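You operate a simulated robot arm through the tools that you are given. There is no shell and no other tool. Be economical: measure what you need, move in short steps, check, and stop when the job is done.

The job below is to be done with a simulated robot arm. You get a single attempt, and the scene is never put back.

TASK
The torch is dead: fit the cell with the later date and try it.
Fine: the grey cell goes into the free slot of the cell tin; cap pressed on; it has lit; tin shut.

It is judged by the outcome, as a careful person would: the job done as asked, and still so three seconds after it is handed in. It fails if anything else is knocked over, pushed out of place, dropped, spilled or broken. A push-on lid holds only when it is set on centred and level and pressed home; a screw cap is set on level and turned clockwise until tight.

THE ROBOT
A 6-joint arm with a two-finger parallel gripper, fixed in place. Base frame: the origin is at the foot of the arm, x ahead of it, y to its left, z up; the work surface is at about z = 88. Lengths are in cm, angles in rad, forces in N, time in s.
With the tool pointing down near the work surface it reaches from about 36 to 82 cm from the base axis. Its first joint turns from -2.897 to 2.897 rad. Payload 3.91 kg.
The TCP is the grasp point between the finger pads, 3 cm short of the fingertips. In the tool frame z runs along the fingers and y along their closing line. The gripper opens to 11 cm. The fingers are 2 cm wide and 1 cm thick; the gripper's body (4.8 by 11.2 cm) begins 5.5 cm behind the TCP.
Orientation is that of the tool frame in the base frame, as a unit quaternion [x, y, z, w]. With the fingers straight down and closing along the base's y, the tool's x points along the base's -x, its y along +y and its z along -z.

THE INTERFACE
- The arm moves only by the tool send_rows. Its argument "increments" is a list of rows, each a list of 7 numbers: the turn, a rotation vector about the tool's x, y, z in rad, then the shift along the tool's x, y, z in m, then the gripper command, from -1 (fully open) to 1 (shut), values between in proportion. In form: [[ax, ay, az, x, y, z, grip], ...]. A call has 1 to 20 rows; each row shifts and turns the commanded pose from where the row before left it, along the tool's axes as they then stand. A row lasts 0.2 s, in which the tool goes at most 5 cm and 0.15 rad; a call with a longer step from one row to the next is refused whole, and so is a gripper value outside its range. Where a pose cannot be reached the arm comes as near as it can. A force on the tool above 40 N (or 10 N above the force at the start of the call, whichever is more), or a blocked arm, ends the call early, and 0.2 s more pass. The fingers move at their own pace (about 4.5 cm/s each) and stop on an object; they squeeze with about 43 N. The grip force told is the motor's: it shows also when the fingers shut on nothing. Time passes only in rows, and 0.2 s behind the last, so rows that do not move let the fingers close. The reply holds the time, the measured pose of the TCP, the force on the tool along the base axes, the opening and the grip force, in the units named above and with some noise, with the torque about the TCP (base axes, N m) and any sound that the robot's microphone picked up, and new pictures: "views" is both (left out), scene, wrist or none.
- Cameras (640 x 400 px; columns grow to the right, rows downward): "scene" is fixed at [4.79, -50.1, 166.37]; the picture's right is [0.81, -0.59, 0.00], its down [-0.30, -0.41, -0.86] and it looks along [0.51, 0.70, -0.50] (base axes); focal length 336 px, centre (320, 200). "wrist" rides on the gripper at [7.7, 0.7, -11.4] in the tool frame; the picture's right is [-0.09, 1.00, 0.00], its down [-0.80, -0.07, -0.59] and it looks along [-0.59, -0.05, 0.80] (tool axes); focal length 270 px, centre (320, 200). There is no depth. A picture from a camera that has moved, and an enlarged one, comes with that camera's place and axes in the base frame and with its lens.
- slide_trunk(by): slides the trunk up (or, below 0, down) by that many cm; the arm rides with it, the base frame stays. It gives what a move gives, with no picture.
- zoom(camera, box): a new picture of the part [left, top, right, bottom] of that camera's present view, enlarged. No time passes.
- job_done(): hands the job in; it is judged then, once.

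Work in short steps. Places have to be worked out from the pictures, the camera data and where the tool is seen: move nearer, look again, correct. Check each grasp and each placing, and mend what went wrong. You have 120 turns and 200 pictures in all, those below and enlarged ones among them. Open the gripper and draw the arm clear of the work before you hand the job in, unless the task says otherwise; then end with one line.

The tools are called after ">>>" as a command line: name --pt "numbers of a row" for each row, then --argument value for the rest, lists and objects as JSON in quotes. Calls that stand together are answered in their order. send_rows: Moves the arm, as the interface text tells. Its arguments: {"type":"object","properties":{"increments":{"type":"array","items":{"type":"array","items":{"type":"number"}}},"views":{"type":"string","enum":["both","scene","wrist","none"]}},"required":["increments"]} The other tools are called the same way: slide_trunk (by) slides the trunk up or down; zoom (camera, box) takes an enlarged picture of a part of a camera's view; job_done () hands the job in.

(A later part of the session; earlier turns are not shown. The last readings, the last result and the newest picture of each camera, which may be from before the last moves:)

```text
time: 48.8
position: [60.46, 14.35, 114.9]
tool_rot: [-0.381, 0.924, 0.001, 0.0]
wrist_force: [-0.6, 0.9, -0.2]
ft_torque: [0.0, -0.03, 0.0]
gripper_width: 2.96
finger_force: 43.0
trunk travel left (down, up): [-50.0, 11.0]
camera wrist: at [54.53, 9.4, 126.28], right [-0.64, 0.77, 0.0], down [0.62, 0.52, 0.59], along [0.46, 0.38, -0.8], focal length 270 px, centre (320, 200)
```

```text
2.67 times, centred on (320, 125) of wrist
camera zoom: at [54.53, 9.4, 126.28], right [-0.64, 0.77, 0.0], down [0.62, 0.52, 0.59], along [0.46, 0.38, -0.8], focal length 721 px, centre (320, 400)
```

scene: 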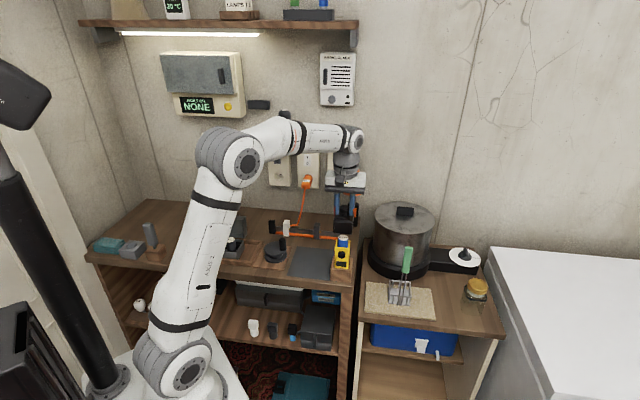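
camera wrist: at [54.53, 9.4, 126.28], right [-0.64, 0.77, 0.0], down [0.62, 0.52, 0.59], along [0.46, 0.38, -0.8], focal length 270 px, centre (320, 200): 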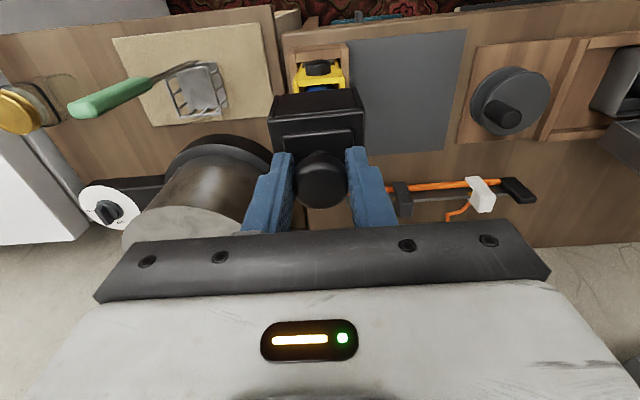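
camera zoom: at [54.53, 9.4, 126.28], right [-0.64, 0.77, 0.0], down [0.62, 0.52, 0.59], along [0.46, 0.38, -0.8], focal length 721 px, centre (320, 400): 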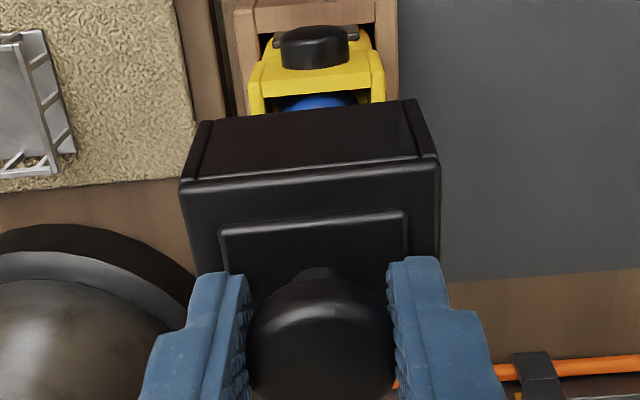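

The grip shows slight cap rotation from that contact, so I want to know the cap's underside before pressing. I raise it high and back, then tilt its underside toward the scene camera.

>>> send_rows --pt "0 0 0 0 0 -0.04 1" --pt "0 0 0 0.01 0 -0.04 1" --pt "0 0 0 0.02 0 -0.04 1" --pt "0 0 0 0.02 0 -0.04 1" --pt "0 0 0 0.02 0 -0.04 1" --pt "0 0 0 0.02 0 -0.04 1" --pt "0 0 0 0.02 0 -0.04 1" --pt "0 0.12 0 0 0 0 1" --pt "0 0.12 0 0 0 0 1" --pt "0 0.12 0 0 0 0 1" --pt "0 0.12 0 0 0 0 1" --pt "0 0 0 0 0 0 1" --views "scene"

```text
time: 51.4
position: [49.05, 4.71, 132.29]
tool_rot: [-0.371, 0.898, -0.092, -0.218]
wrist_force: [0.4, 0.4, -0.5]
ft_torque: [-0.01, 0.0, 0.0]
gripper_width: 2.96
finger_force: 43.7
out of reach, approached as far as the arm can: row 8, 9, 10, 11
trunk travel left (down, up): [-50.0, 11.0]
```

scene: 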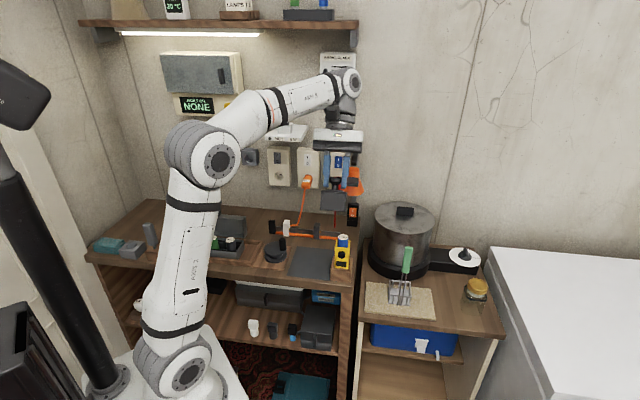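

>>> send_rows --pt "0 0 0 0.0355 0 0.0185 1" --pt "0 0 0 0.0355 0 0.0185 1" --pt "0 0.12 0 0 0 0 1" --pt "0 0.12 0 0 0 0 1" --pt "0 0.12 0 0 0 0 1" --pt "0 0 0 0 0 0 1" --views "scene"

>>> zoom --camera "scene" --box '[280, 130, 400, 230]'

```text
time: 52.8
position: [42.36, -3.4, 127.36]
tool_rot: [-0.349, 0.843, -0.157, -0.377]
wrist_force: [-0.2, 0.2, -0.3]
ft_torque: [-0.03, 0.01, -0.01]
gripper_width: 2.95
finger_force: 42.6
out of reach, approached as far as the arm can: row 4, 5
trunk travel left (down, up): [-50.0, 11.0]
```

scene: 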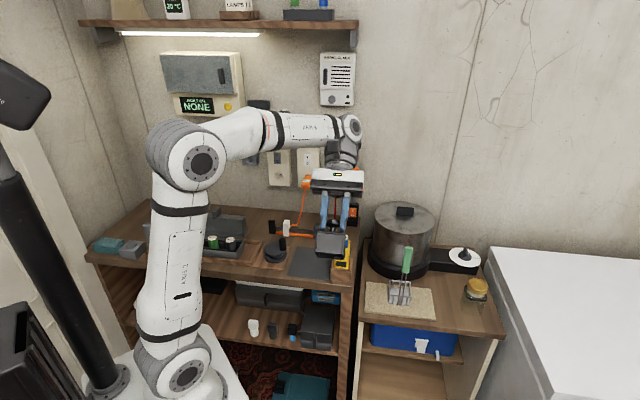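

```text
4.00 times, centred on (340, 180) of scene
camera zoom: at [4.79, -50.1, 166.37], right [0.81, -0.59, 0.0], down [-0.3, -0.41, -0.86], along [0.51, 0.7, -0.5], focal length 1346 px, centre (240, 280)
```

zoom: 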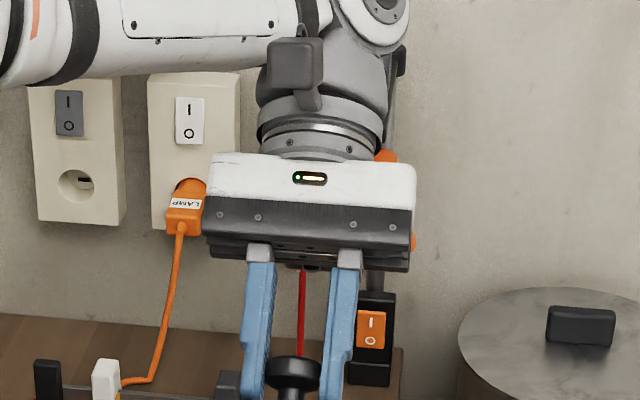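

>>> slide_trunk --by 11

>>> zoom --camera "scene" --box '[280, 150, 400, 250]'

```text
time: 54.2
position: [42.41, -3.42, 138.26]
tool_rot: [-0.349, 0.845, -0.155, -0.375]
wrist_force: [0.0, 1.2, -0.1]
ft_torque: [0.0, 0.01, 0.02]
gripper_width: 2.96
finger_force: 42.9
trunk travel left (down, up): [-61.0, 0.0]
```

```text
4.00 times, centred on (340, 200) of scene
camera zoom: at [4.79, -50.1, 166.37], right [0.81, -0.59, 0.0], down [-0.3, -0.41, -0.86], along [0.51, 0.7, -0.5], focal length 1346 px, centre (240, 200)
```

zoom: 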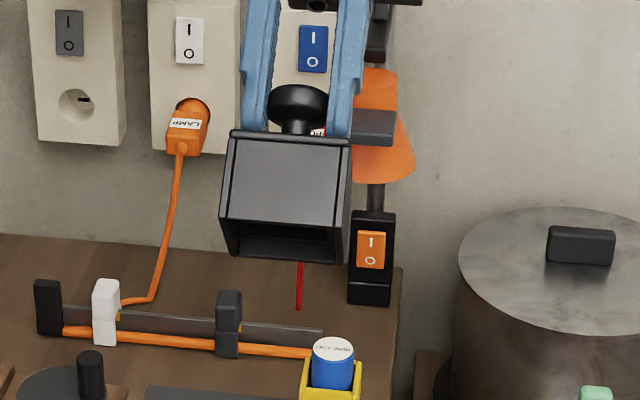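

Now the underside is starting to show. I tilt a bit further for a clear view.

>>> send_rows --pt "0 0.12 0 0 0 0 1" --pt "0 0.12 0 0 0 0 1" --pt "0 0.12 0 0 0 0 1" --pt "0 0 0 0 0 0 1" --views "none"

>>> zoom --camera "scene" --box '[300, 150, 380, 230]'

```text
time: 55.2
position: [40.62, -7.42, 131.46]
tool_rot: [-0.316, 0.763, -0.217, -0.52]
wrist_force: [-0.1, 0.6, -0.5]
ft_torque: [-0.01, 0.02, -0.01]
gripper_width: 2.95
finger_force: 42.9
out of reach, approached as far as the arm can: row 1, 2, 3
trunk travel left (down, up): [-61.0, 0.0]
```

```text
5.00 times, centred on (340, 190) of scene
camera zoom: at [4.79, -50.1, 166.37], right [0.81, -0.59, 0.0], down [-0.3, -0.41, -0.86], along [0.51, 0.7, -0.5], focal length 1682 px, centre (220, 250)
```

zoom: 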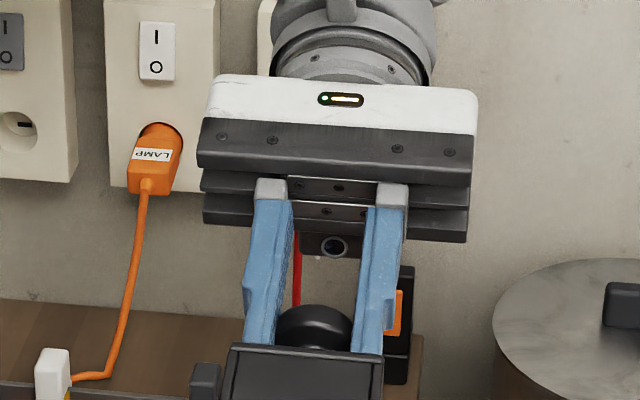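

>>> zoom --camera "scene" --box '[300, 190, 380, 260]'

```text
5.71 times, centred on (340, 225) of scene
camera zoom: at [4.79, -50.1, 166.37], right [0.81, -0.59, 0.0], down [-0.3, -0.41, -0.86], along [0.51, 0.7, -0.5], focal length 1922 px, centre (206, 57)
```

zoom: 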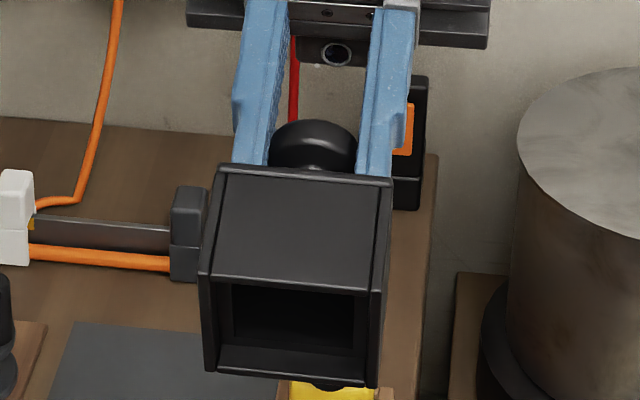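

>>> zoom --camera "scene" --box '[322, 212, 352, 246]'

```text
11.76 times, centred on (337, 229) of scene
camera zoom: at [4.79, -50.1, 166.37], right [0.81, -0.59, 0.0], down [-0.3, -0.41, -0.86], along [0.51, 0.7, -0.5], focal length 3958 px, centre (120, -141)
```

zoom: 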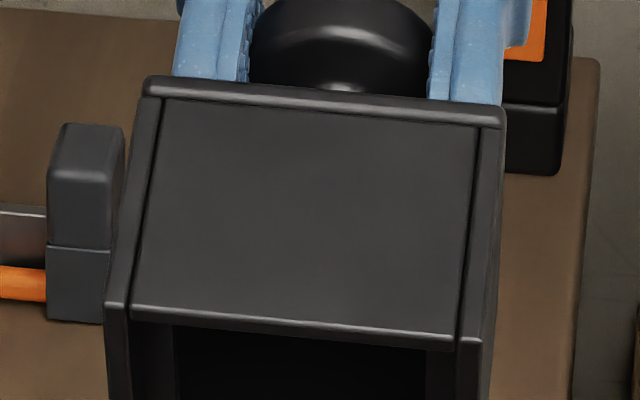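

>>> zoom --camera "scene" --box '[322, 232, 354, 260]'

```text
14.29 times, centred on (338, 246) of scene
camera zoom: at [4.79, -50.1, 166.37], right [0.81, -0.59, 0.0], down [-0.3, -0.41, -0.86], along [0.51, 0.7, -0.5], focal length 4806 px, centre (63, -457)
```

zoom: 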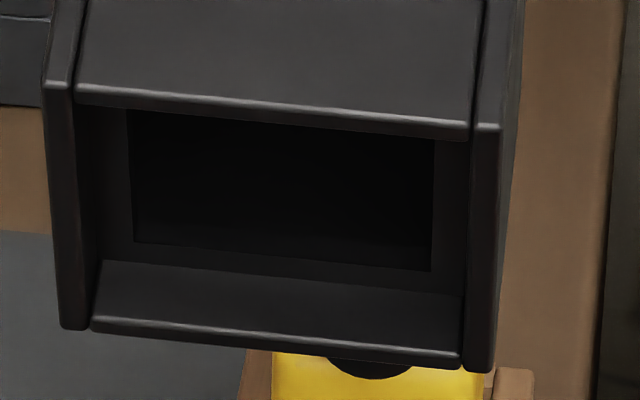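

The underside is clear: a ~0.9 cm deep skirt (4.8 cm inside, fits over the collar), then a narrower ~3.85 cm recess for the cell. The ledge caught the cell's front edge, so the cap sat ~4 mm too far back. I level the tool and restore the trunk, then set the cap on the mat to re-grip it square.

>>> send_rows --pt "0 -0.12 0 0 0 0 1" --pt "0 -0.12 0 0 0 0 1" --pt "0 -0.12 0 0 0 0 1" --pt "0 -0.12 0 0 0 0 1" --pt "0 -0.12 0 0 0 0 1" --pt "0 -0.12 0 0 0 0 1" --pt "0 -0.12 0 0 0 0 1" --pt "0 -0.12 0 0 0 0 1" --pt "0 -0.12 0 0 0 0 1" --pt "0 -0.12 0 0 0 0 1" --pt "0 0 0 0 0 0 1" --views "none"

>>> slide_trunk --by -11

```text
time: 57.6
position: [40.63, -7.2, 131.59]
tool_rot: [-0.383, 0.924, 0.0, 0.002]
wrist_force: [0.9, -0.6, -1.0]
ft_torque: [0.02, 0.01, -0.02]
gripper_width: 2.95
finger_force: 42.8
trunk travel left (down, up): [-61.0, 0.0]
```

```text
time: 59.0
position: [40.58, -7.17, 120.75]
tool_rot: [-0.383, 0.924, 0.0, 0.001]
wrist_force: [-0.3, -0.4, -0.4]
ft_torque: [-0.02, -0.02, -0.02]
gripper_width: 2.96
finger_force: 42.7
trunk travel left (down, up): [-50.0, 11.0]
```

>>> send_rows --pt "0 0 0 -0.0414 0.0157 0 1" --pt "0 0 0 -0.0414 0.0157 0 1" --pt "0 0 0 -0.0414 0.0157 0 1" --pt "0 0 0 -0.0414 0.0157 0 1" --pt "0 0 0 -0.0414 0.0157 0 1" --pt "0 0 0 -0.0414 0.0157 0 1" --pt "0 0 0 -0.0414 0.0157 0 1" --pt "0 0 0 -0.0414 0.0157 0 1" --pt "0 0 0 0 0 0.04 1" --pt "0 0 0 0 0 0.04 1" --pt "0 0 0 0 0 0.04 1" --pt "0 0 0 0 0 0.04 1" --pt "0 0 0 0 0 0.04 1" --pt "0 0 0 0 0 0.02 1" --pt "0 0 0 0 0 0 1" --views "wrist"

>>> zoom --camera "scene" --box '[270, 210, 366, 280]'

>>> zoom --camera "wrist" --box '[200, 60, 440, 210]'

```text
time: 62.2
position: [55.23, 24.92, 98.51]
tool_rot: [-0.383, 0.924, 0.0, 0.0]
wrist_force: [-0.2, -0.3, -0.4]
ft_torque: [-0.04, -0.03, 0.0]
gripper_width: 2.97
finger_force: 43.0
trunk travel left (down, up): [-50.0, 11.0]
camera wrist: at [49.35, 19.85, 109.96], right [-0.64, 0.77, 0.0], down [0.61, 0.52, 0.6], along [0.46, 0.38, -0.8], focal length 270 px, centre (320, 200)
```

wrist: 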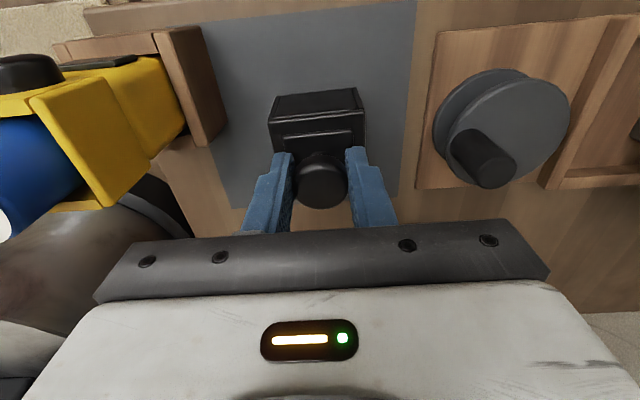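

```text
5.71 times, centred on (318, 245) of scene
camera zoom: at [4.79, -50.1, 166.37], right [0.81, -0.59, 0.0], down [-0.3, -0.41, -0.86], along [0.51, 0.7, -0.5], focal length 1922 px, centre (331, -57)
```

zoom: 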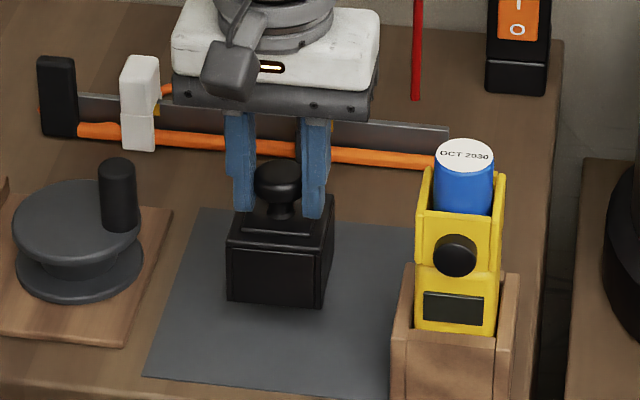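

```text
2.67 times, centred on (320, 135) of wrist
camera zoom: at [49.35, 19.85, 109.96], right [-0.64, 0.77, 0.0], down [0.61, 0.52, 0.6], along [0.46, 0.38, -0.8], focal length 721 px, centre (320, 373)
```

zoom: 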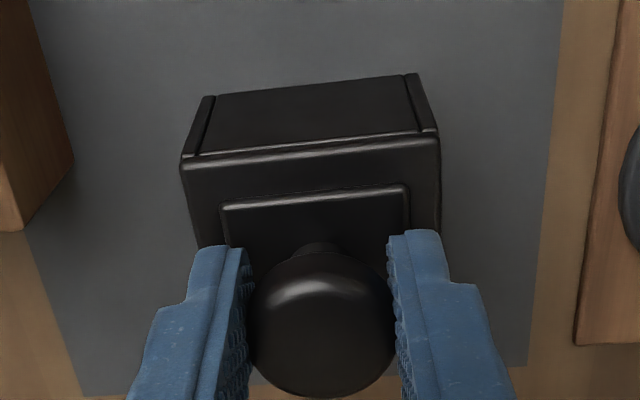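

I lower onto the mat until contact.

>>> send_rows --pt "0 0 0 0 0 0.01 1" --pt "0 0 0 0 0 0.006 1" --pt "0 0 0 0 0 0.002 1" --pt "0 0 0 0 0 0.001 1" --pt "0 0 0 0 0 0.001 1" --pt "0 0 0 0 0 0.001 1" --pt "0 0 0 0 0 0 1" --views "none"

```text
time: 63.8
position: [55.17, 25.01, 96.49]
tool_rot: [-0.383, 0.924, -0.001, 0.0]
wrist_force: [0.5, 0.0, -0.1]
ft_torque: [-0.02, 0.0, -0.01]
gripper_width: 2.92
finger_force: 42.5
trunk travel left (down, up): [-50.0, 11.0]
```

>>> send_rows --pt "0 0 0 0 0 0.001 1" --pt "0 0 0 0 0 0.001 1" --pt "0 0 0 0 0 0.001 1" --pt "0 0 0 0 0 0 1" --views "none"

```text
time: 64.8
position: [55.15, 24.99, 96.27]
tool_rot: [-0.383, 0.924, 0.0, 0.002]
wrist_force: [-0.8, -1.5, 10.2]
ft_torque: [0.17, -0.12, 0.01]
gripper_width: 2.95
finger_force: 43.1
trunk travel left (down, up): [-50.0, 11.0]
```

>>> send_rows --pt "0 0 0 0 0 0 0.1" --pt "0 0 0 0 0 0 0.1" --pt "0 0 0 0 0 0 0.1" --pt "0 0 0 0 0 -0.015 0.1" --pt "0 0 0 0 0 -0.03 0.1" --pt "0 0 0 0 0 -0.03 0.1" --pt "0 0 0 0 0 0 0.1" --views "none"

>>> zoom --camera "scene" --box '[294, 232, 342, 284]'

>>> zoom --camera "wrist" --box '[240, 50, 400, 160]'

```text
time: 66.4
position: [55.2, 25.1, 103.72]
tool_rot: [-0.383, 0.924, 0.0, 0.001]
wrist_force: [0.0, 0.2, 0.2]
ft_torque: [-0.01, 0.01, 0.04]
gripper_width: 4.95
finger_force: 0.0
trunk travel left (down, up): [-50.0, 11.0]
```

```text
7.69 times, centred on (318, 258) of scene
camera zoom: at [4.79, -50.1, 166.37], right [0.81, -0.59, 0.0], down [-0.3, -0.41, -0.86], along [0.51, 0.7, -0.5], focal length 2588 px, centre (335, -246)
```

zoom: 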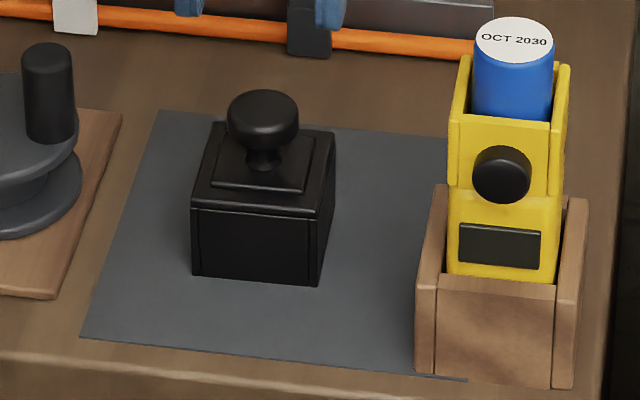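

```text
3.64 times, centred on (320, 105) of wrist
camera zoom: at [49.33, 20.06, 115.05], right [-0.64, 0.77, 0.0], down [0.61, 0.52, 0.6], along [0.46, 0.38, -0.8], focal length 983 px, centre (320, 546)
```

zoom: 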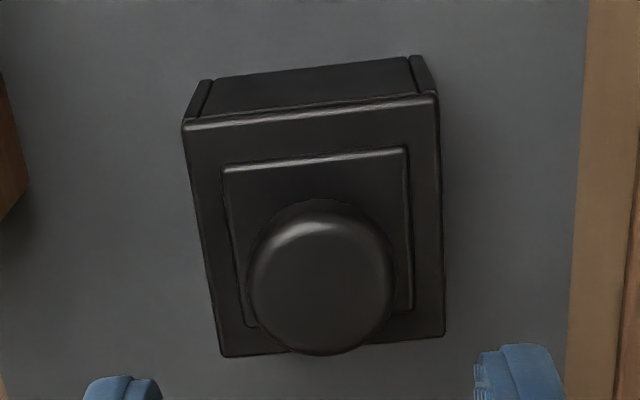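

The cap stands flat on the mat and square to the bench. I re-grip the knob.

>>> send_rows --pt "0 0 0 0 0 0.03 0.1" --pt "0 0 0 0 0 0.03 0.1" --pt "0 0 0 0 0 0.015 0.1" --pt "0 0 0 0 0 0 0.1" --pt "0 0 0 0 0 0 1" --pt "0 0 0 0 0 0 1" --pt "0 0 0 0 0 0 1" --pt "0 0 0 0 0 0 1" --views "none"

>>> zoom --camera "wrist" --box '[200, 60, 440, 210]'

```text
time: 68.2
position: [55.4, 25.07, 96.22]
tool_rot: [-0.383, 0.924, 0.0, 0.0]
wrist_force: [0.1, -0.4, 0.4]
ft_torque: [0.03, 0.0, -0.03]
gripper_width: 2.94
finger_force: 43.1
trunk travel left (down, up): [-50.0, 11.0]
```

```text
2.67 times, centred on (320, 135) of wrist
camera zoom: at [49.41, 19.99, 107.65], right [-0.64, 0.77, 0.0], down [0.61, 0.52, 0.6], along [0.46, 0.38, -0.8], focal length 721 px, centre (320, 373)
```

zoom: 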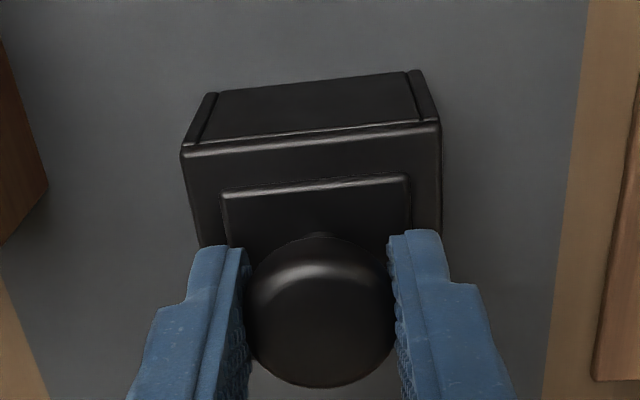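

>>> send_rows --pt "0 0 0 0 0 -0.01 1" --pt "0 0 0 0 0 -0.04 1" --pt "0 0 0 0 0 -0.04 1" --pt "0 0 0 0 0 -0.04 1" --pt "0 0 0 0 0 -0.04 1" --pt "0 0 0 0 0 -0.02 1" --pt "0 0 0 0.0137 -0.037 0 1" --pt "0 0 0 0.0138 -0.0375 0 1" --pt "0 0 0 0.0138 -0.0375 0 1" --pt "0 0 0 0 0 0.01 1" --pt "0 0 0 0 0 0.01 1" --pt "0 0 0 0 0 0 1" --pt "0 0 0 0 0 0 1" --views "wrist"

>>> zoom --camera "scene" --box '[318, 210, 366, 270]'

>>> zoom --camera "wrist" --box '[240, 50, 400, 200]'

```text
time: 71.0
position: [60.07, 14.08, 113.29]
tool_rot: [-0.383, 0.924, -0.001, 0.001]
wrist_force: [1.0, -0.4, 0.3]
ft_torque: [0.0, 0.02, 0.02]
gripper_width: 2.92
finger_force: 43.3
trunk travel left (down, up): [-50.0, 11.0]
camera wrist: at [54.26, 9.14, 124.63], right [-0.64, 0.77, 0.0], down [0.61, 0.52, 0.6], along [0.46, 0.38, -0.8], focal length 270 px, centre (320, 200)
```

wrist: 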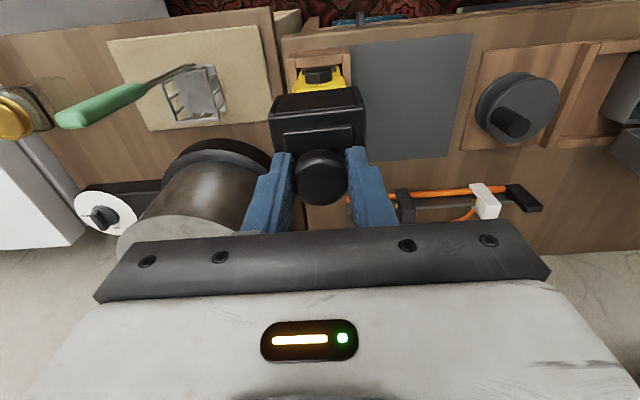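

```text
6.67 times, centred on (342, 240) of scene
camera zoom: at [4.79, -50.1, 166.37], right [0.81, -0.59, 0.0], down [-0.3, -0.41, -0.86], along [0.51, 0.7, -0.5], focal length 2243 px, centre (173, -67)
```

zoom: 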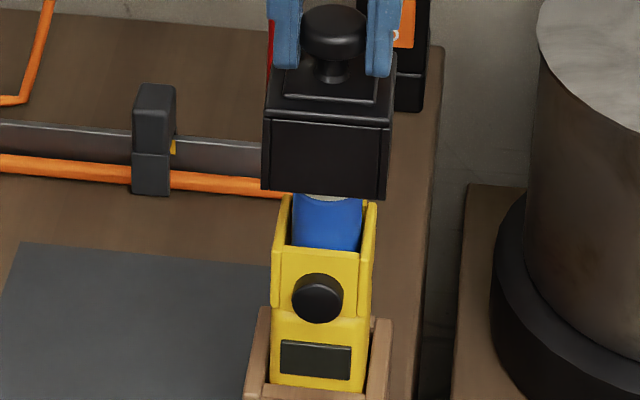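

```text
2.67 times, centred on (320, 125) of wrist
camera zoom: at [54.26, 9.14, 124.63], right [-0.64, 0.77, 0.0], down [0.61, 0.52, 0.6], along [0.46, 0.38, -0.8], focal length 721 px, centre (320, 400)
```

zoom: 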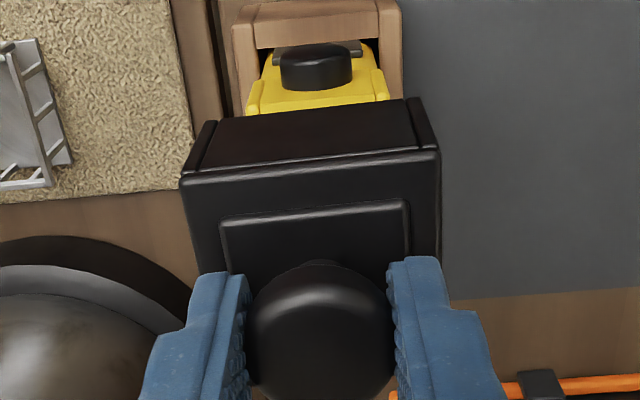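

Cap is level. I nudge 1.5 mm back toward the wall and lower in small steps past the earlier contact height (110.5).

>>> send_rows --pt "0 0 0 -0.0015 0 0.005 1" --pt "0 0 0 0 0 0.005 1" --pt "0 0 0 0 0 0.005 1" --pt "0 0 0 0 0 0.003 1" --pt "0 0 0 0 0 0.002 1" --pt "0 0 0 0 0 0.002 1" --pt "0 0 0 0 0 0.002 1" --pt "0 0 0 0 0 0 1" --views "none"

```text
time: 72.8
position: [60.16, 14.24, 110.97]
tool_rot: [-0.383, 0.924, -0.002, 0.0]
wrist_force: [0.1, -0.1, -0.1]
ft_torque: [-0.03, 0.02, 0.01]
gripper_width: 2.95
finger_force: 43.2
trunk travel left (down, up): [-50.0, 11.0]
```

>>> send_rows --pt "0 0 0 0 0 0.001 1" --pt "0 0 0 0 0 0.001 1" --pt "0 0 0 0 0 0.001 1" --pt "0 0 0 0 0 0.001 1" --pt "0 0 0 0 0 0.001 1" --pt "0 0 0 0 0 0.001 1" --pt "0 0 0 0 0 0 1" --views "none"

```text
time: 74.4
position: [60.24, 14.23, 110.11]
tool_rot: [-0.383, 0.924, 0.0, 0.001]
wrist_force: [0.3, -0.5, 0.0]
ft_torque: [0.01, 0.06, 0.01]
gripper_width: 2.92
finger_force: 43.1
trunk travel left (down, up): [-50.0, 11.0]
```

Past the earlier catch point with no force. I check alignment with the collar before the skirt engages.

>>> zoom --camera "scene" --box '[328, 228, 360, 262]'

>>> zoom --camera "wrist" --box '[270, 60, 370, 130]'

```text
11.76 times, centred on (344, 245) of scene
camera zoom: at [4.79, -50.1, 166.37], right [0.81, -0.59, 0.0], down [-0.3, -0.41, -0.86], along [0.51, 0.7, -0.5], focal length 3958 px, centre (38, -329)
```

zoom: 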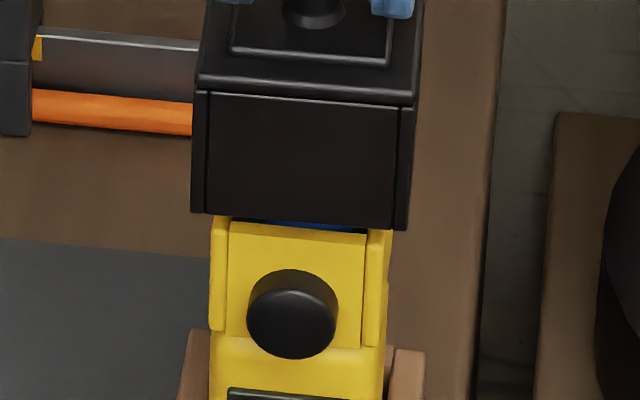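

```text
5.71 times, centred on (320, 95) of wrist
camera zoom: at [54.37, 9.28, 121.6], right [-0.64, 0.77, 0.0], down [0.61, 0.52, 0.6], along [0.46, 0.38, -0.8], focal length 1544 px, centre (320, 800)
```

zoom: 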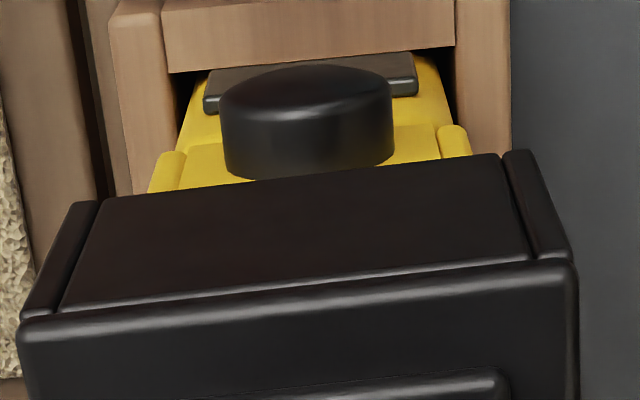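

Sideways centred to within a fraction of a mm. Continue down in 1 mm steps.

>>> send_rows --pt "0 0 0 0 0 0.001 1" --pt "0 0 0 0 0 0.001 1" --pt "0 0 0 0 0 0.001 1" --pt "0 0 0 0 0 0.001 1" --pt "0 0 0 0 0 0.001 1" --pt "0 0 0 0 0 0.001 1" --pt "0 0 0 0 0 0 1" --views "none"

```text
time: 76.0
position: [60.3, 14.31, 109.71]
tool_rot: [-0.383, 0.924, -0.001, 0.001]
wrist_force: [-0.5, -1.1, 0.2]
ft_torque: [-0.02, 0.01, -0.02]
gripper_width: 2.95
finger_force: 42.8
trunk travel left (down, up): [-50.0, 11.0]
```

>>> send_rows --pt "0 0 0 0 0 0.001 1" --pt "0 0 0 0 0 0.001 1" --pt "0 0 0 0 0 0.001 1" --pt "0 0 0 0 0 0.001 1" --pt "0 0 0 0 0 0 1" --views "none"

>>> zoom --camera "scene" --box '[328, 228, 360, 262]'

```text
time: 77.2
position: [60.2, 14.41, 109.23]
tool_rot: [-0.383, 0.924, 0.0, 0.001]
wrist_force: [-0.6, 0.3, 0.1]
ft_torque: [0.0, 0.02, 0.0]
gripper_width: 2.94
finger_force: 43.4
trunk travel left (down, up): [-50.0, 11.0]
```

```text
11.76 times, centred on (344, 245) of scene
camera zoom: at [4.79, -50.1, 166.37], right [0.81, -0.59, 0.0], down [-0.3, -0.41, -0.86], along [0.51, 0.7, -0.5], focal length 3958 px, centre (38, -329)
```

zoom: 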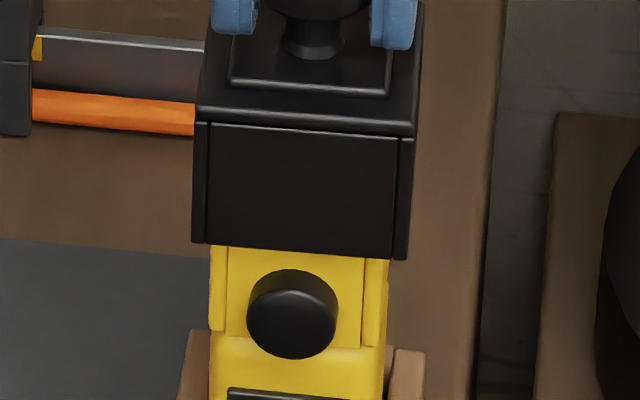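

The skirt is sliding over the collar without contact. Continue.

>>> send_rows --pt "0 0 0 0 0 0.001 1" --pt "0 0 0 0 0 0.001 1" --pt "0 0 0 0 0 0.001 1" --pt "0 0 0 0 0 0.001 1" --pt "0 0 0 0 0 0.001 1" --pt "0 0 0 0 0 0 1" --views "none"

```text
time: 78.6
position: [60.24, 14.2, 108.8]
tool_rot: [-0.383, 0.924, 0.0, 0.001]
wrist_force: [1.2, 0.8, 0.2]
ft_torque: [0.09, -0.07, -0.03]
gripper_width: 2.92
finger_force: 43.1
trunk travel left (down, up): [-50.0, 11.0]
```

>>> send_rows --pt "0 0 0 0 0 0.001 1" --pt "0 0 0 0 0 0.001 1" --pt "0 0 0 0 0 0.001 1" --pt "0 0 0 0 0 0 1" --views "none"

>>> zoom --camera "scene" --box '[328, 228, 360, 262]'

>>> zoom --camera "wrist" --box '[240, 50, 400, 200]'

```text
time: 79.6
position: [60.33, 14.31, 108.46]
tool_rot: [-0.383, 0.924, -0.001, 0.002]
wrist_force: [0.4, -0.1, 0.2]
ft_torque: [0.0, -0.02, 0.02]
gripper_width: 2.92
finger_force: 43.0
trunk travel left (down, up): [-50.0, 11.0]
```

```text
11.76 times, centred on (344, 245) of scene
camera zoom: at [4.79, -50.1, 166.37], right [0.81, -0.59, 0.0], down [-0.3, -0.41, -0.86], along [0.51, 0.7, -0.5], focal length 3958 px, centre (38, -329)
```

zoom: 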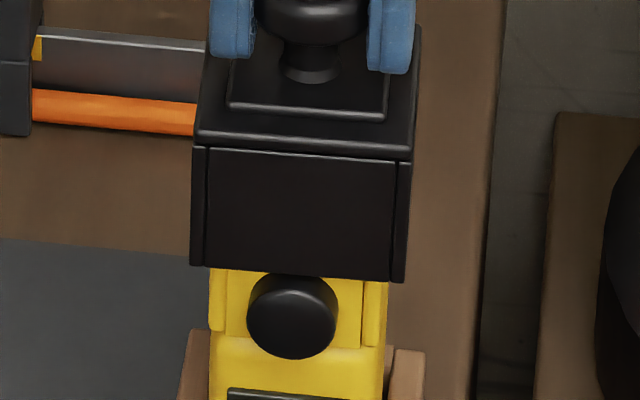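

```text
2.67 times, centred on (320, 125) of wrist
camera zoom: at [54.35, 9.28, 119.87], right [-0.64, 0.77, 0.0], down [0.62, 0.52, 0.6], along [0.46, 0.38, -0.8], focal length 721 px, centre (320, 400)
```

zoom: 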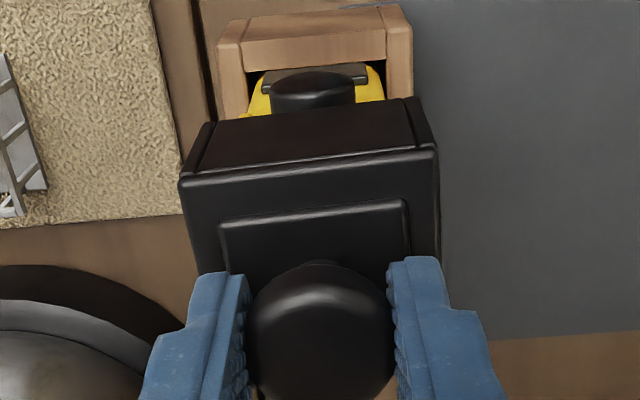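

>>> send_rows --pt "0 0 0 0 0 0.001 1" --pt "0 0 0 0 0 0.001 1" --pt "0 0 0 0 0 0.001 1" --pt "0 0 0 0 0 0 1" --views "none"

```text
time: 80.6
position: [60.24, 14.33, 108.23]
tool_rot: [-0.383, 0.924, 0.0, 0.003]
wrist_force: [2.1, 3.1, 15.0]
ft_torque: [0.12, -0.14, -0.01]
gripper_width: 2.92
finger_force: 42.5
trunk travel left (down, up): [-50.0, 11.0]
heard: snap
```

A snap was heard. I press a little more to make sure it's home.

>>> send_rows --pt "0 0 0 0 0 0.001 1" --pt "0 0 0 0 0 0.0005 1" --pt "0 0 0 0 0 0 1" --views "none"

>>> zoom --camera "scene" --box '[318, 220, 366, 270]'

>>> zoom --camera "wrist" --box '[240, 50, 400, 200]'

```text
time: 81.4
position: [60.31, 14.36, 108.25]
tool_rot: [-0.383, 0.924, -0.001, 0.004]
wrist_force: [4.1, 2.3, 36.1]
ft_torque: [0.06, -0.08, 0.0]
gripper_width: 2.92
finger_force: 42.9
trunk travel left (down, up): [-50.0, 11.0]
```

```text
8.00 times, centred on (342, 245) of scene
camera zoom: at [4.79, -50.1, 166.37], right [0.81, -0.59, 0.0], down [-0.3, -0.41, -0.86], along [0.51, 0.7, -0.5], focal length 2691 px, centre (144, -160)
```

zoom: 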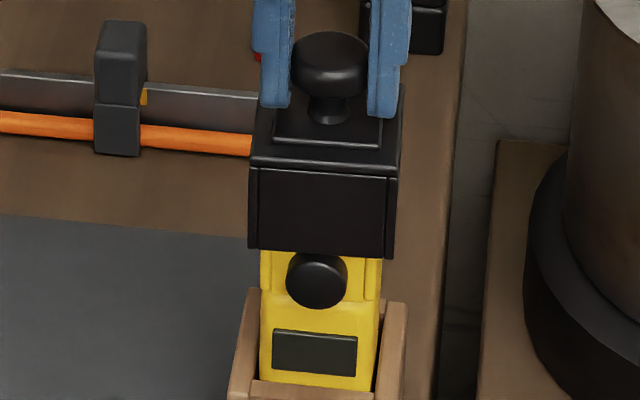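

```text
2.67 times, centred on (320, 125) of wrist
camera zoom: at [54.22, 9.26, 119.63], right [-0.64, 0.77, 0.0], down [0.61, 0.52, 0.6], along [0.46, 0.38, -0.8], focal length 721 px, centre (320, 400)
```

zoom: 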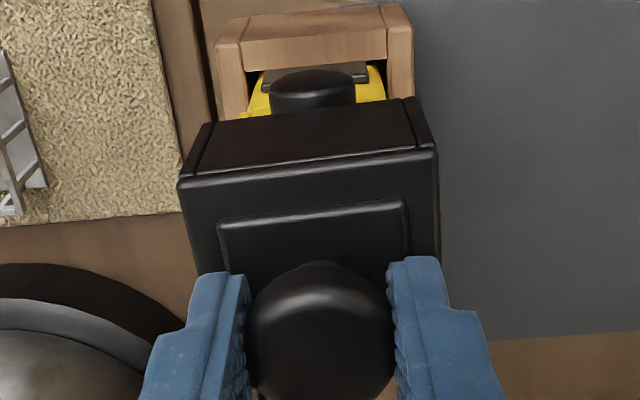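

Cap is on, level and home. I release the knob and rise.

>>> send_rows --pt "0 0 0 0 0 -0.0015 1" --pt "0 0 0 0 0 0 0.1" --pt "0 0 0 0 0 0 0.1" --pt "0 0 0 0 0 0 0.1" --pt "0 0 0 0 0 -0.02 0.1" --pt "0 0 0 0 0 -0.03 0.1" --pt "0 0 0 0 0 -0.03 0.1" --pt "0 0 0 0.03 0 0 0.5" --pt "0 0 0 0.03 0 0 1" --pt "0 0 0 0.03 0 0 1" --pt "0 0 0 0.03 0 0 1" --pt "0 0 0 0 0 0 1" --views "none"

>>> zoom --camera "scene" --box '[302, 210, 374, 275]'

>>> zoom --camera "wrist" --box '[220, 80, 440, 220]'

```text
time: 84.0
position: [51.64, 5.67, 115.97]
tool_rot: [-0.382, 0.924, -0.001, 0.001]
wrist_force: [-0.8, 0.7, 0.2]
ft_torque: [-0.01, -0.02, -0.02]
gripper_width: 0.01
finger_force: 38.1
trunk travel left (down, up): [-50.0, 11.0]
```

```text
6.15 times, centred on (338, 242) of scene
camera zoom: at [4.79, -50.1, 166.37], right [0.81, -0.59, 0.0], down [-0.3, -0.41, -0.86], along [0.51, 0.7, -0.5], focal length 2070 px, centre (209, -62)
```

zoom: 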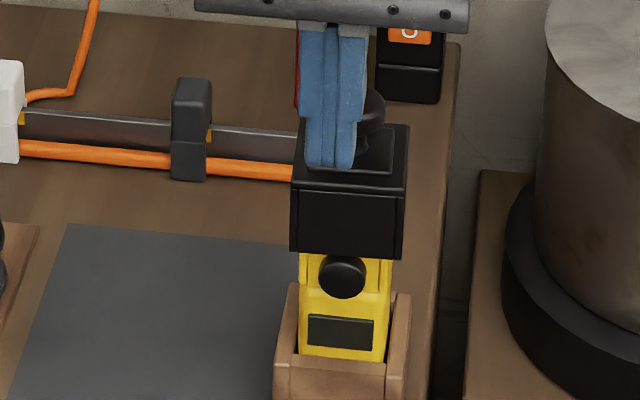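

```text
2.86 times, centred on (330, 150) of wrist
camera zoom: at [45.73, 0.65, 127.44], right [-0.64, 0.77, 0.0], down [0.62, 0.52, 0.6], along [0.46, 0.38, -0.8], focal length 772 px, centre (291, 343)
```

zoom: 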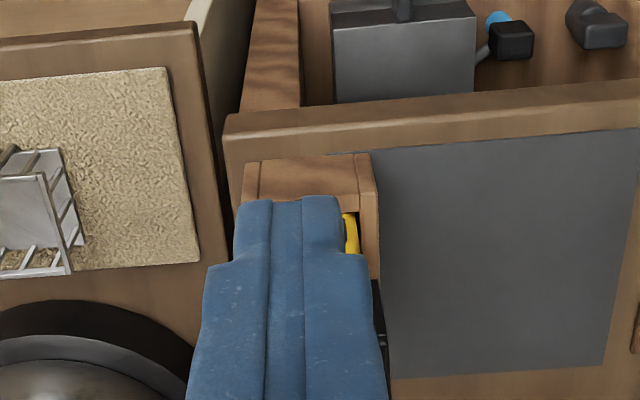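

Now tilt the closed fingers forward so their tip can press the torch's front button at about (58.1, 11.75, 99.6).

>>> send_rows --pt "0 -0.15 0 0 0 0 1" --pt "0 -0.15 0 0 0 0 1" --pt "0 -0.15 0 0 0 0 1" --pt "0 -0.15 0 0 0 0 1" --pt "0 -0.15 0 0 0 0 1" --pt "0 -0.15 0 0 0 0 1" --pt "0 0 0 0 0 0 1"

```text
time: 85.6
position: [51.81, 5.74, 116.03]
tool_rot: [-0.344, 0.832, 0.166, 0.403]
wrist_force: [0.3, 0.3, -0.7]
ft_torque: [-0.03, 0.01, -0.03]
gripper_width: 0.01
finger_force: 38.1
trunk travel left (down, up): [-50.0, 11.0]
camera wrist: at [41.58, -3.53, 117.06], right [-0.67, 0.74, 0.07], down [0.07, -0.03, 1.0], along [0.74, 0.67, -0.03], focal length 270 px, centre (320, 200)
```

scene: 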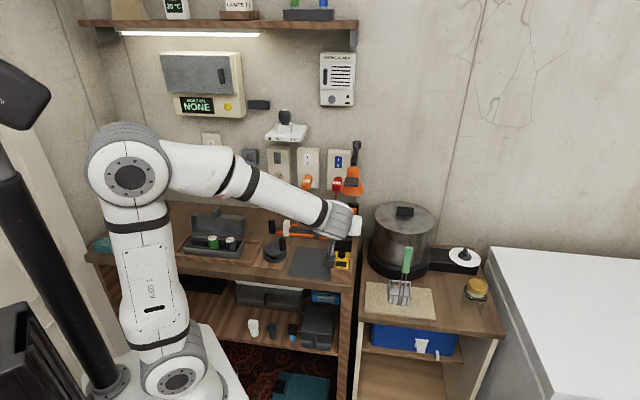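
wrist: 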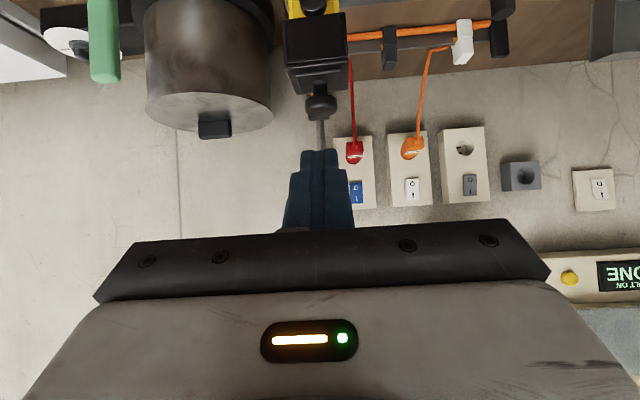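

>>> send_rows --pt "0 0 0 0.03 -0.0016 0.0238 1" --pt "0 0 0 0.03 0 0.0238 1" --pt "0 0 0 0.03 0 0.0238 1" --pt "0 0 0 0.03 0 0.0238 1" --pt "0 0 0 0 0 0 1" --pt "0 0 0 0 0 0 1"

>>> zoom --camera "wrist" --box '[240, 60, 400, 180]'

>>> zoom --camera "scene" --box '[302, 210, 374, 275]'

```text
time: 87.0
position: [51.67, 5.67, 100.8]
tool_rot: [-0.345, 0.832, 0.166, 0.403]
wrist_force: [-0.6, 0.3, -0.8]
ft_torque: [0.01, -0.01, 0.0]
gripper_width: 0.0
finger_force: 37.5
trunk travel left (down, up): [-50.0, 11.0]
camera wrist: at [41.6, -3.57, 101.82], right [-0.67, 0.74, 0.07], down [0.07, -0.03, 1.0], along [0.74, 0.67, -0.03], focal length 270 px, centre (320, 200)
```

scene: 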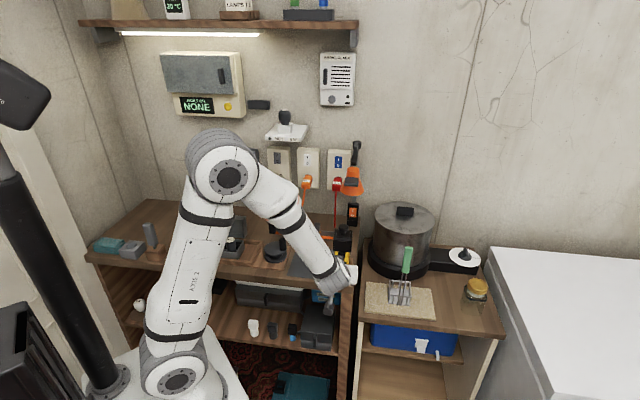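
wrist: 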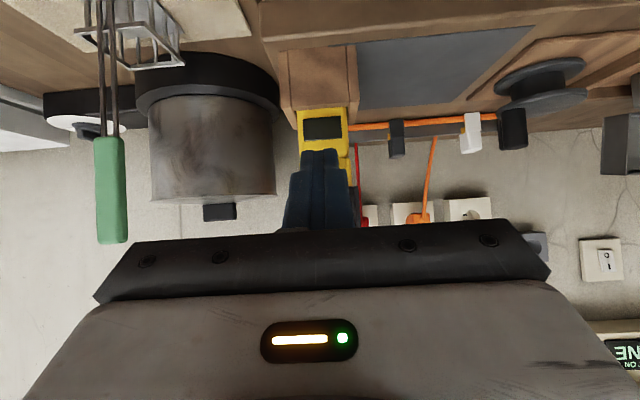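

```text
3.33 times, centred on (320, 120) of wrist
camera zoom: at [41.6, -3.57, 101.82], right [-0.67, 0.74, 0.07], down [0.07, -0.03, 1.0], along [0.74, 0.67, -0.03], focal length 901 px, centre (320, 467)
```

zoom: 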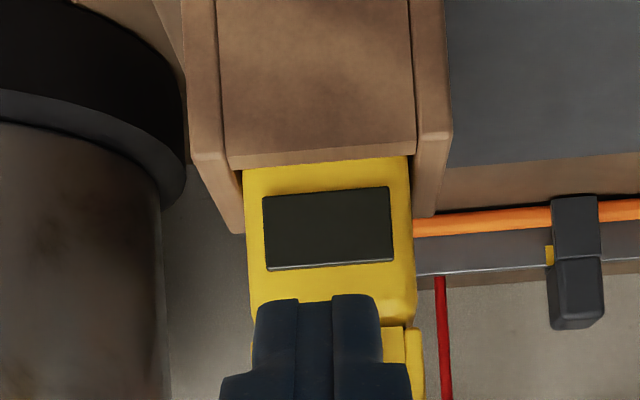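

```text
6.15 times, centred on (338, 242) of scene
camera zoom: at [4.79, -50.1, 166.37], right [0.81, -0.59, 0.0], down [-0.3, -0.41, -0.86], along [0.51, 0.7, -0.5], focal length 2070 px, centre (209, -62)
```

zoom: 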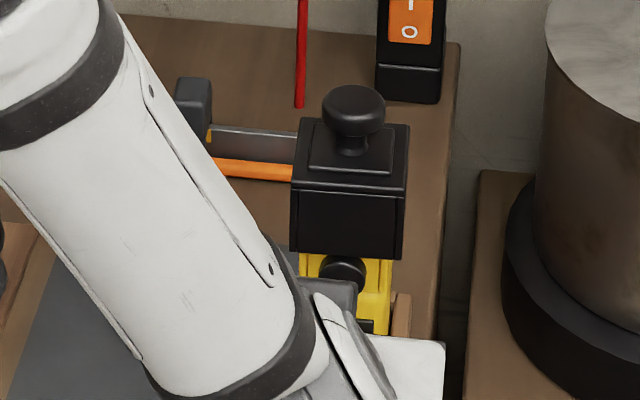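

The fingertips are aligned with the torch front. I approach horizontally toward the button.

>>> send_rows --pt "0 0 0 -0.0124 0.001 0.0157 1" --pt "0 0 0 -0.0124 0 0.0157 1" --pt "0 0 0 -0.0062 0 0.0078 1" --pt "0 0 0 0 0 0 1" --pt "0 0 0 0 0 0 1" --views "wrist"

>>> zoom --camera "wrist" --box '[240, 40, 400, 180]'

>>> zoom --camera "scene" --box '[318, 220, 374, 275]'

```text
time: 88.2
position: [55.4, 9.34, 100.78]
tool_rot: [-0.345, 0.831, 0.167, 0.403]
wrist_force: [-0.4, -0.4, 0.1]
ft_torque: [-0.01, 0.02, -0.01]
gripper_width: 0.0
finger_force: 37.9
trunk travel left (down, up): [-50.0, 11.0]
camera wrist: at [45.15, -0.01, 101.83], right [-0.67, 0.74, 0.07], down [0.07, -0.03, 1.0], along [0.74, 0.67, -0.03], focal length 270 px, centre (320, 200)
```

wrist: 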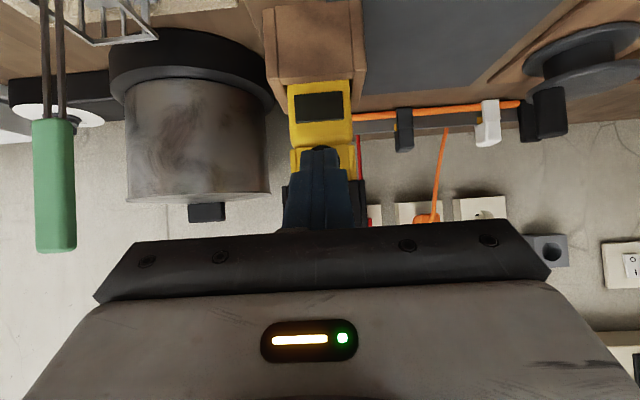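

```text
2.86 times, centred on (320, 110) of wrist
camera zoom: at [45.15, -0.01, 101.83], right [-0.67, 0.74, 0.07], down [0.07, -0.03, 1.0], along [0.74, 0.67, -0.03], focal length 772 px, centre (320, 457)
```

zoom: 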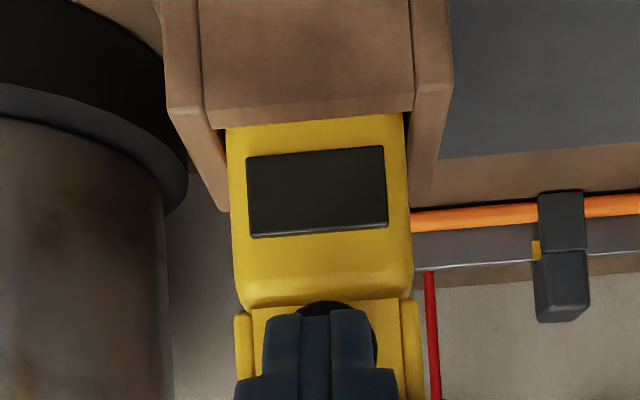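

```text
7.27 times, centred on (346, 248) of scene
camera zoom: at [4.79, -50.1, 166.37], right [0.81, -0.59, 0.0], down [-0.3, -0.41, -0.86], along [0.51, 0.7, -0.5], focal length 2447 px, centre (131, -146)
```

zoom: 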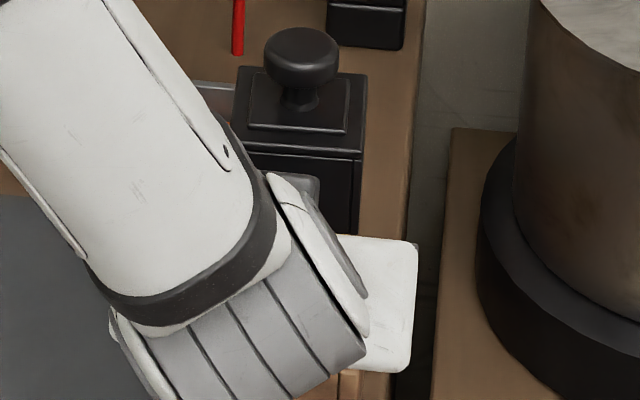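

Fingertips are right in front of the button. I press in with 1 mm steps.

>>> send_rows --pt "0 0 0 -0.00124 0.001 0.00157 1" --pt "0 0 0 -0.00124 0 0.00157 1" --pt "0 0 0 -0.00062 0 0.00078 1" --pt "0 0 0 -0.00062 0 0.00078 1" --pt "0 0 0 -0.00062 0 0.00078 1" --pt "0 0 0 0 0 0 1" --views "none"

```text
time: 89.6
position: [55.85, 9.93, 100.82]
tool_rot: [-0.345, 0.831, 0.166, 0.403]
wrist_force: [-0.7, 0.4, 0.4]
ft_torque: [0.0, -0.01, -0.01]
gripper_width: 0.01
finger_force: 37.2
trunk travel left (down, up): [-50.0, 11.0]
```

>>> send_rows --pt "0 0 0 -0.00062 0 0.00078 1" --pt "0 0 0 -0.00062 0 0.00078 1" --pt "0 0 0 -0.00062 0 0.00078 1" --pt "0 0 0 -0.00062 0 0.00078 1" --pt "0 0 0 0 0 0 1" --views "none"

>>> zoom --camera "wrist" --box '[240, 40, 400, 180]'

```text
time: 90.8
position: [56.1, 10.1, 100.91]
tool_rot: [-0.344, 0.832, 0.166, 0.403]
wrist_force: [-0.9, -1.2, 0.0]
ft_torque: [-0.03, 0.0, 0.01]
gripper_width: 0.01
finger_force: 37.8
trunk travel left (down, up): [-50.0, 11.0]
```

```text
2.86 times, centred on (320, 110) of wrist
camera zoom: at [45.95, 0.81, 101.82], right [-0.67, 0.74, 0.07], down [0.07, -0.03, 1.0], along [0.74, 0.67, -0.03], focal length 772 px, centre (320, 457)
```

zoom: 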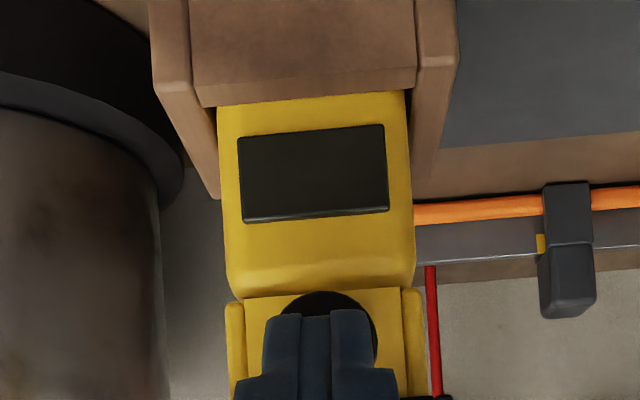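

>>> send_rows --pt "0 0 0 -0.00062 0.001 0.00078 1" --pt "0 0 0 -0.00062 0 0.00078 1" --pt "0 0 0 -0.00062 0 0.00078 1" --pt "0 0 0 0 0 0 1" --views "none"

```text
time: 91.8
position: [56.27, 10.39, 100.73]
tool_rot: [-0.345, 0.831, 0.167, 0.403]
wrist_force: [-0.9, -1.2, 0.3]
ft_torque: [0.0, -0.02, 0.01]
gripper_width: 0.0
finger_force: 38.1
trunk travel left (down, up): [-50.0, 11.0]
heard: click
```

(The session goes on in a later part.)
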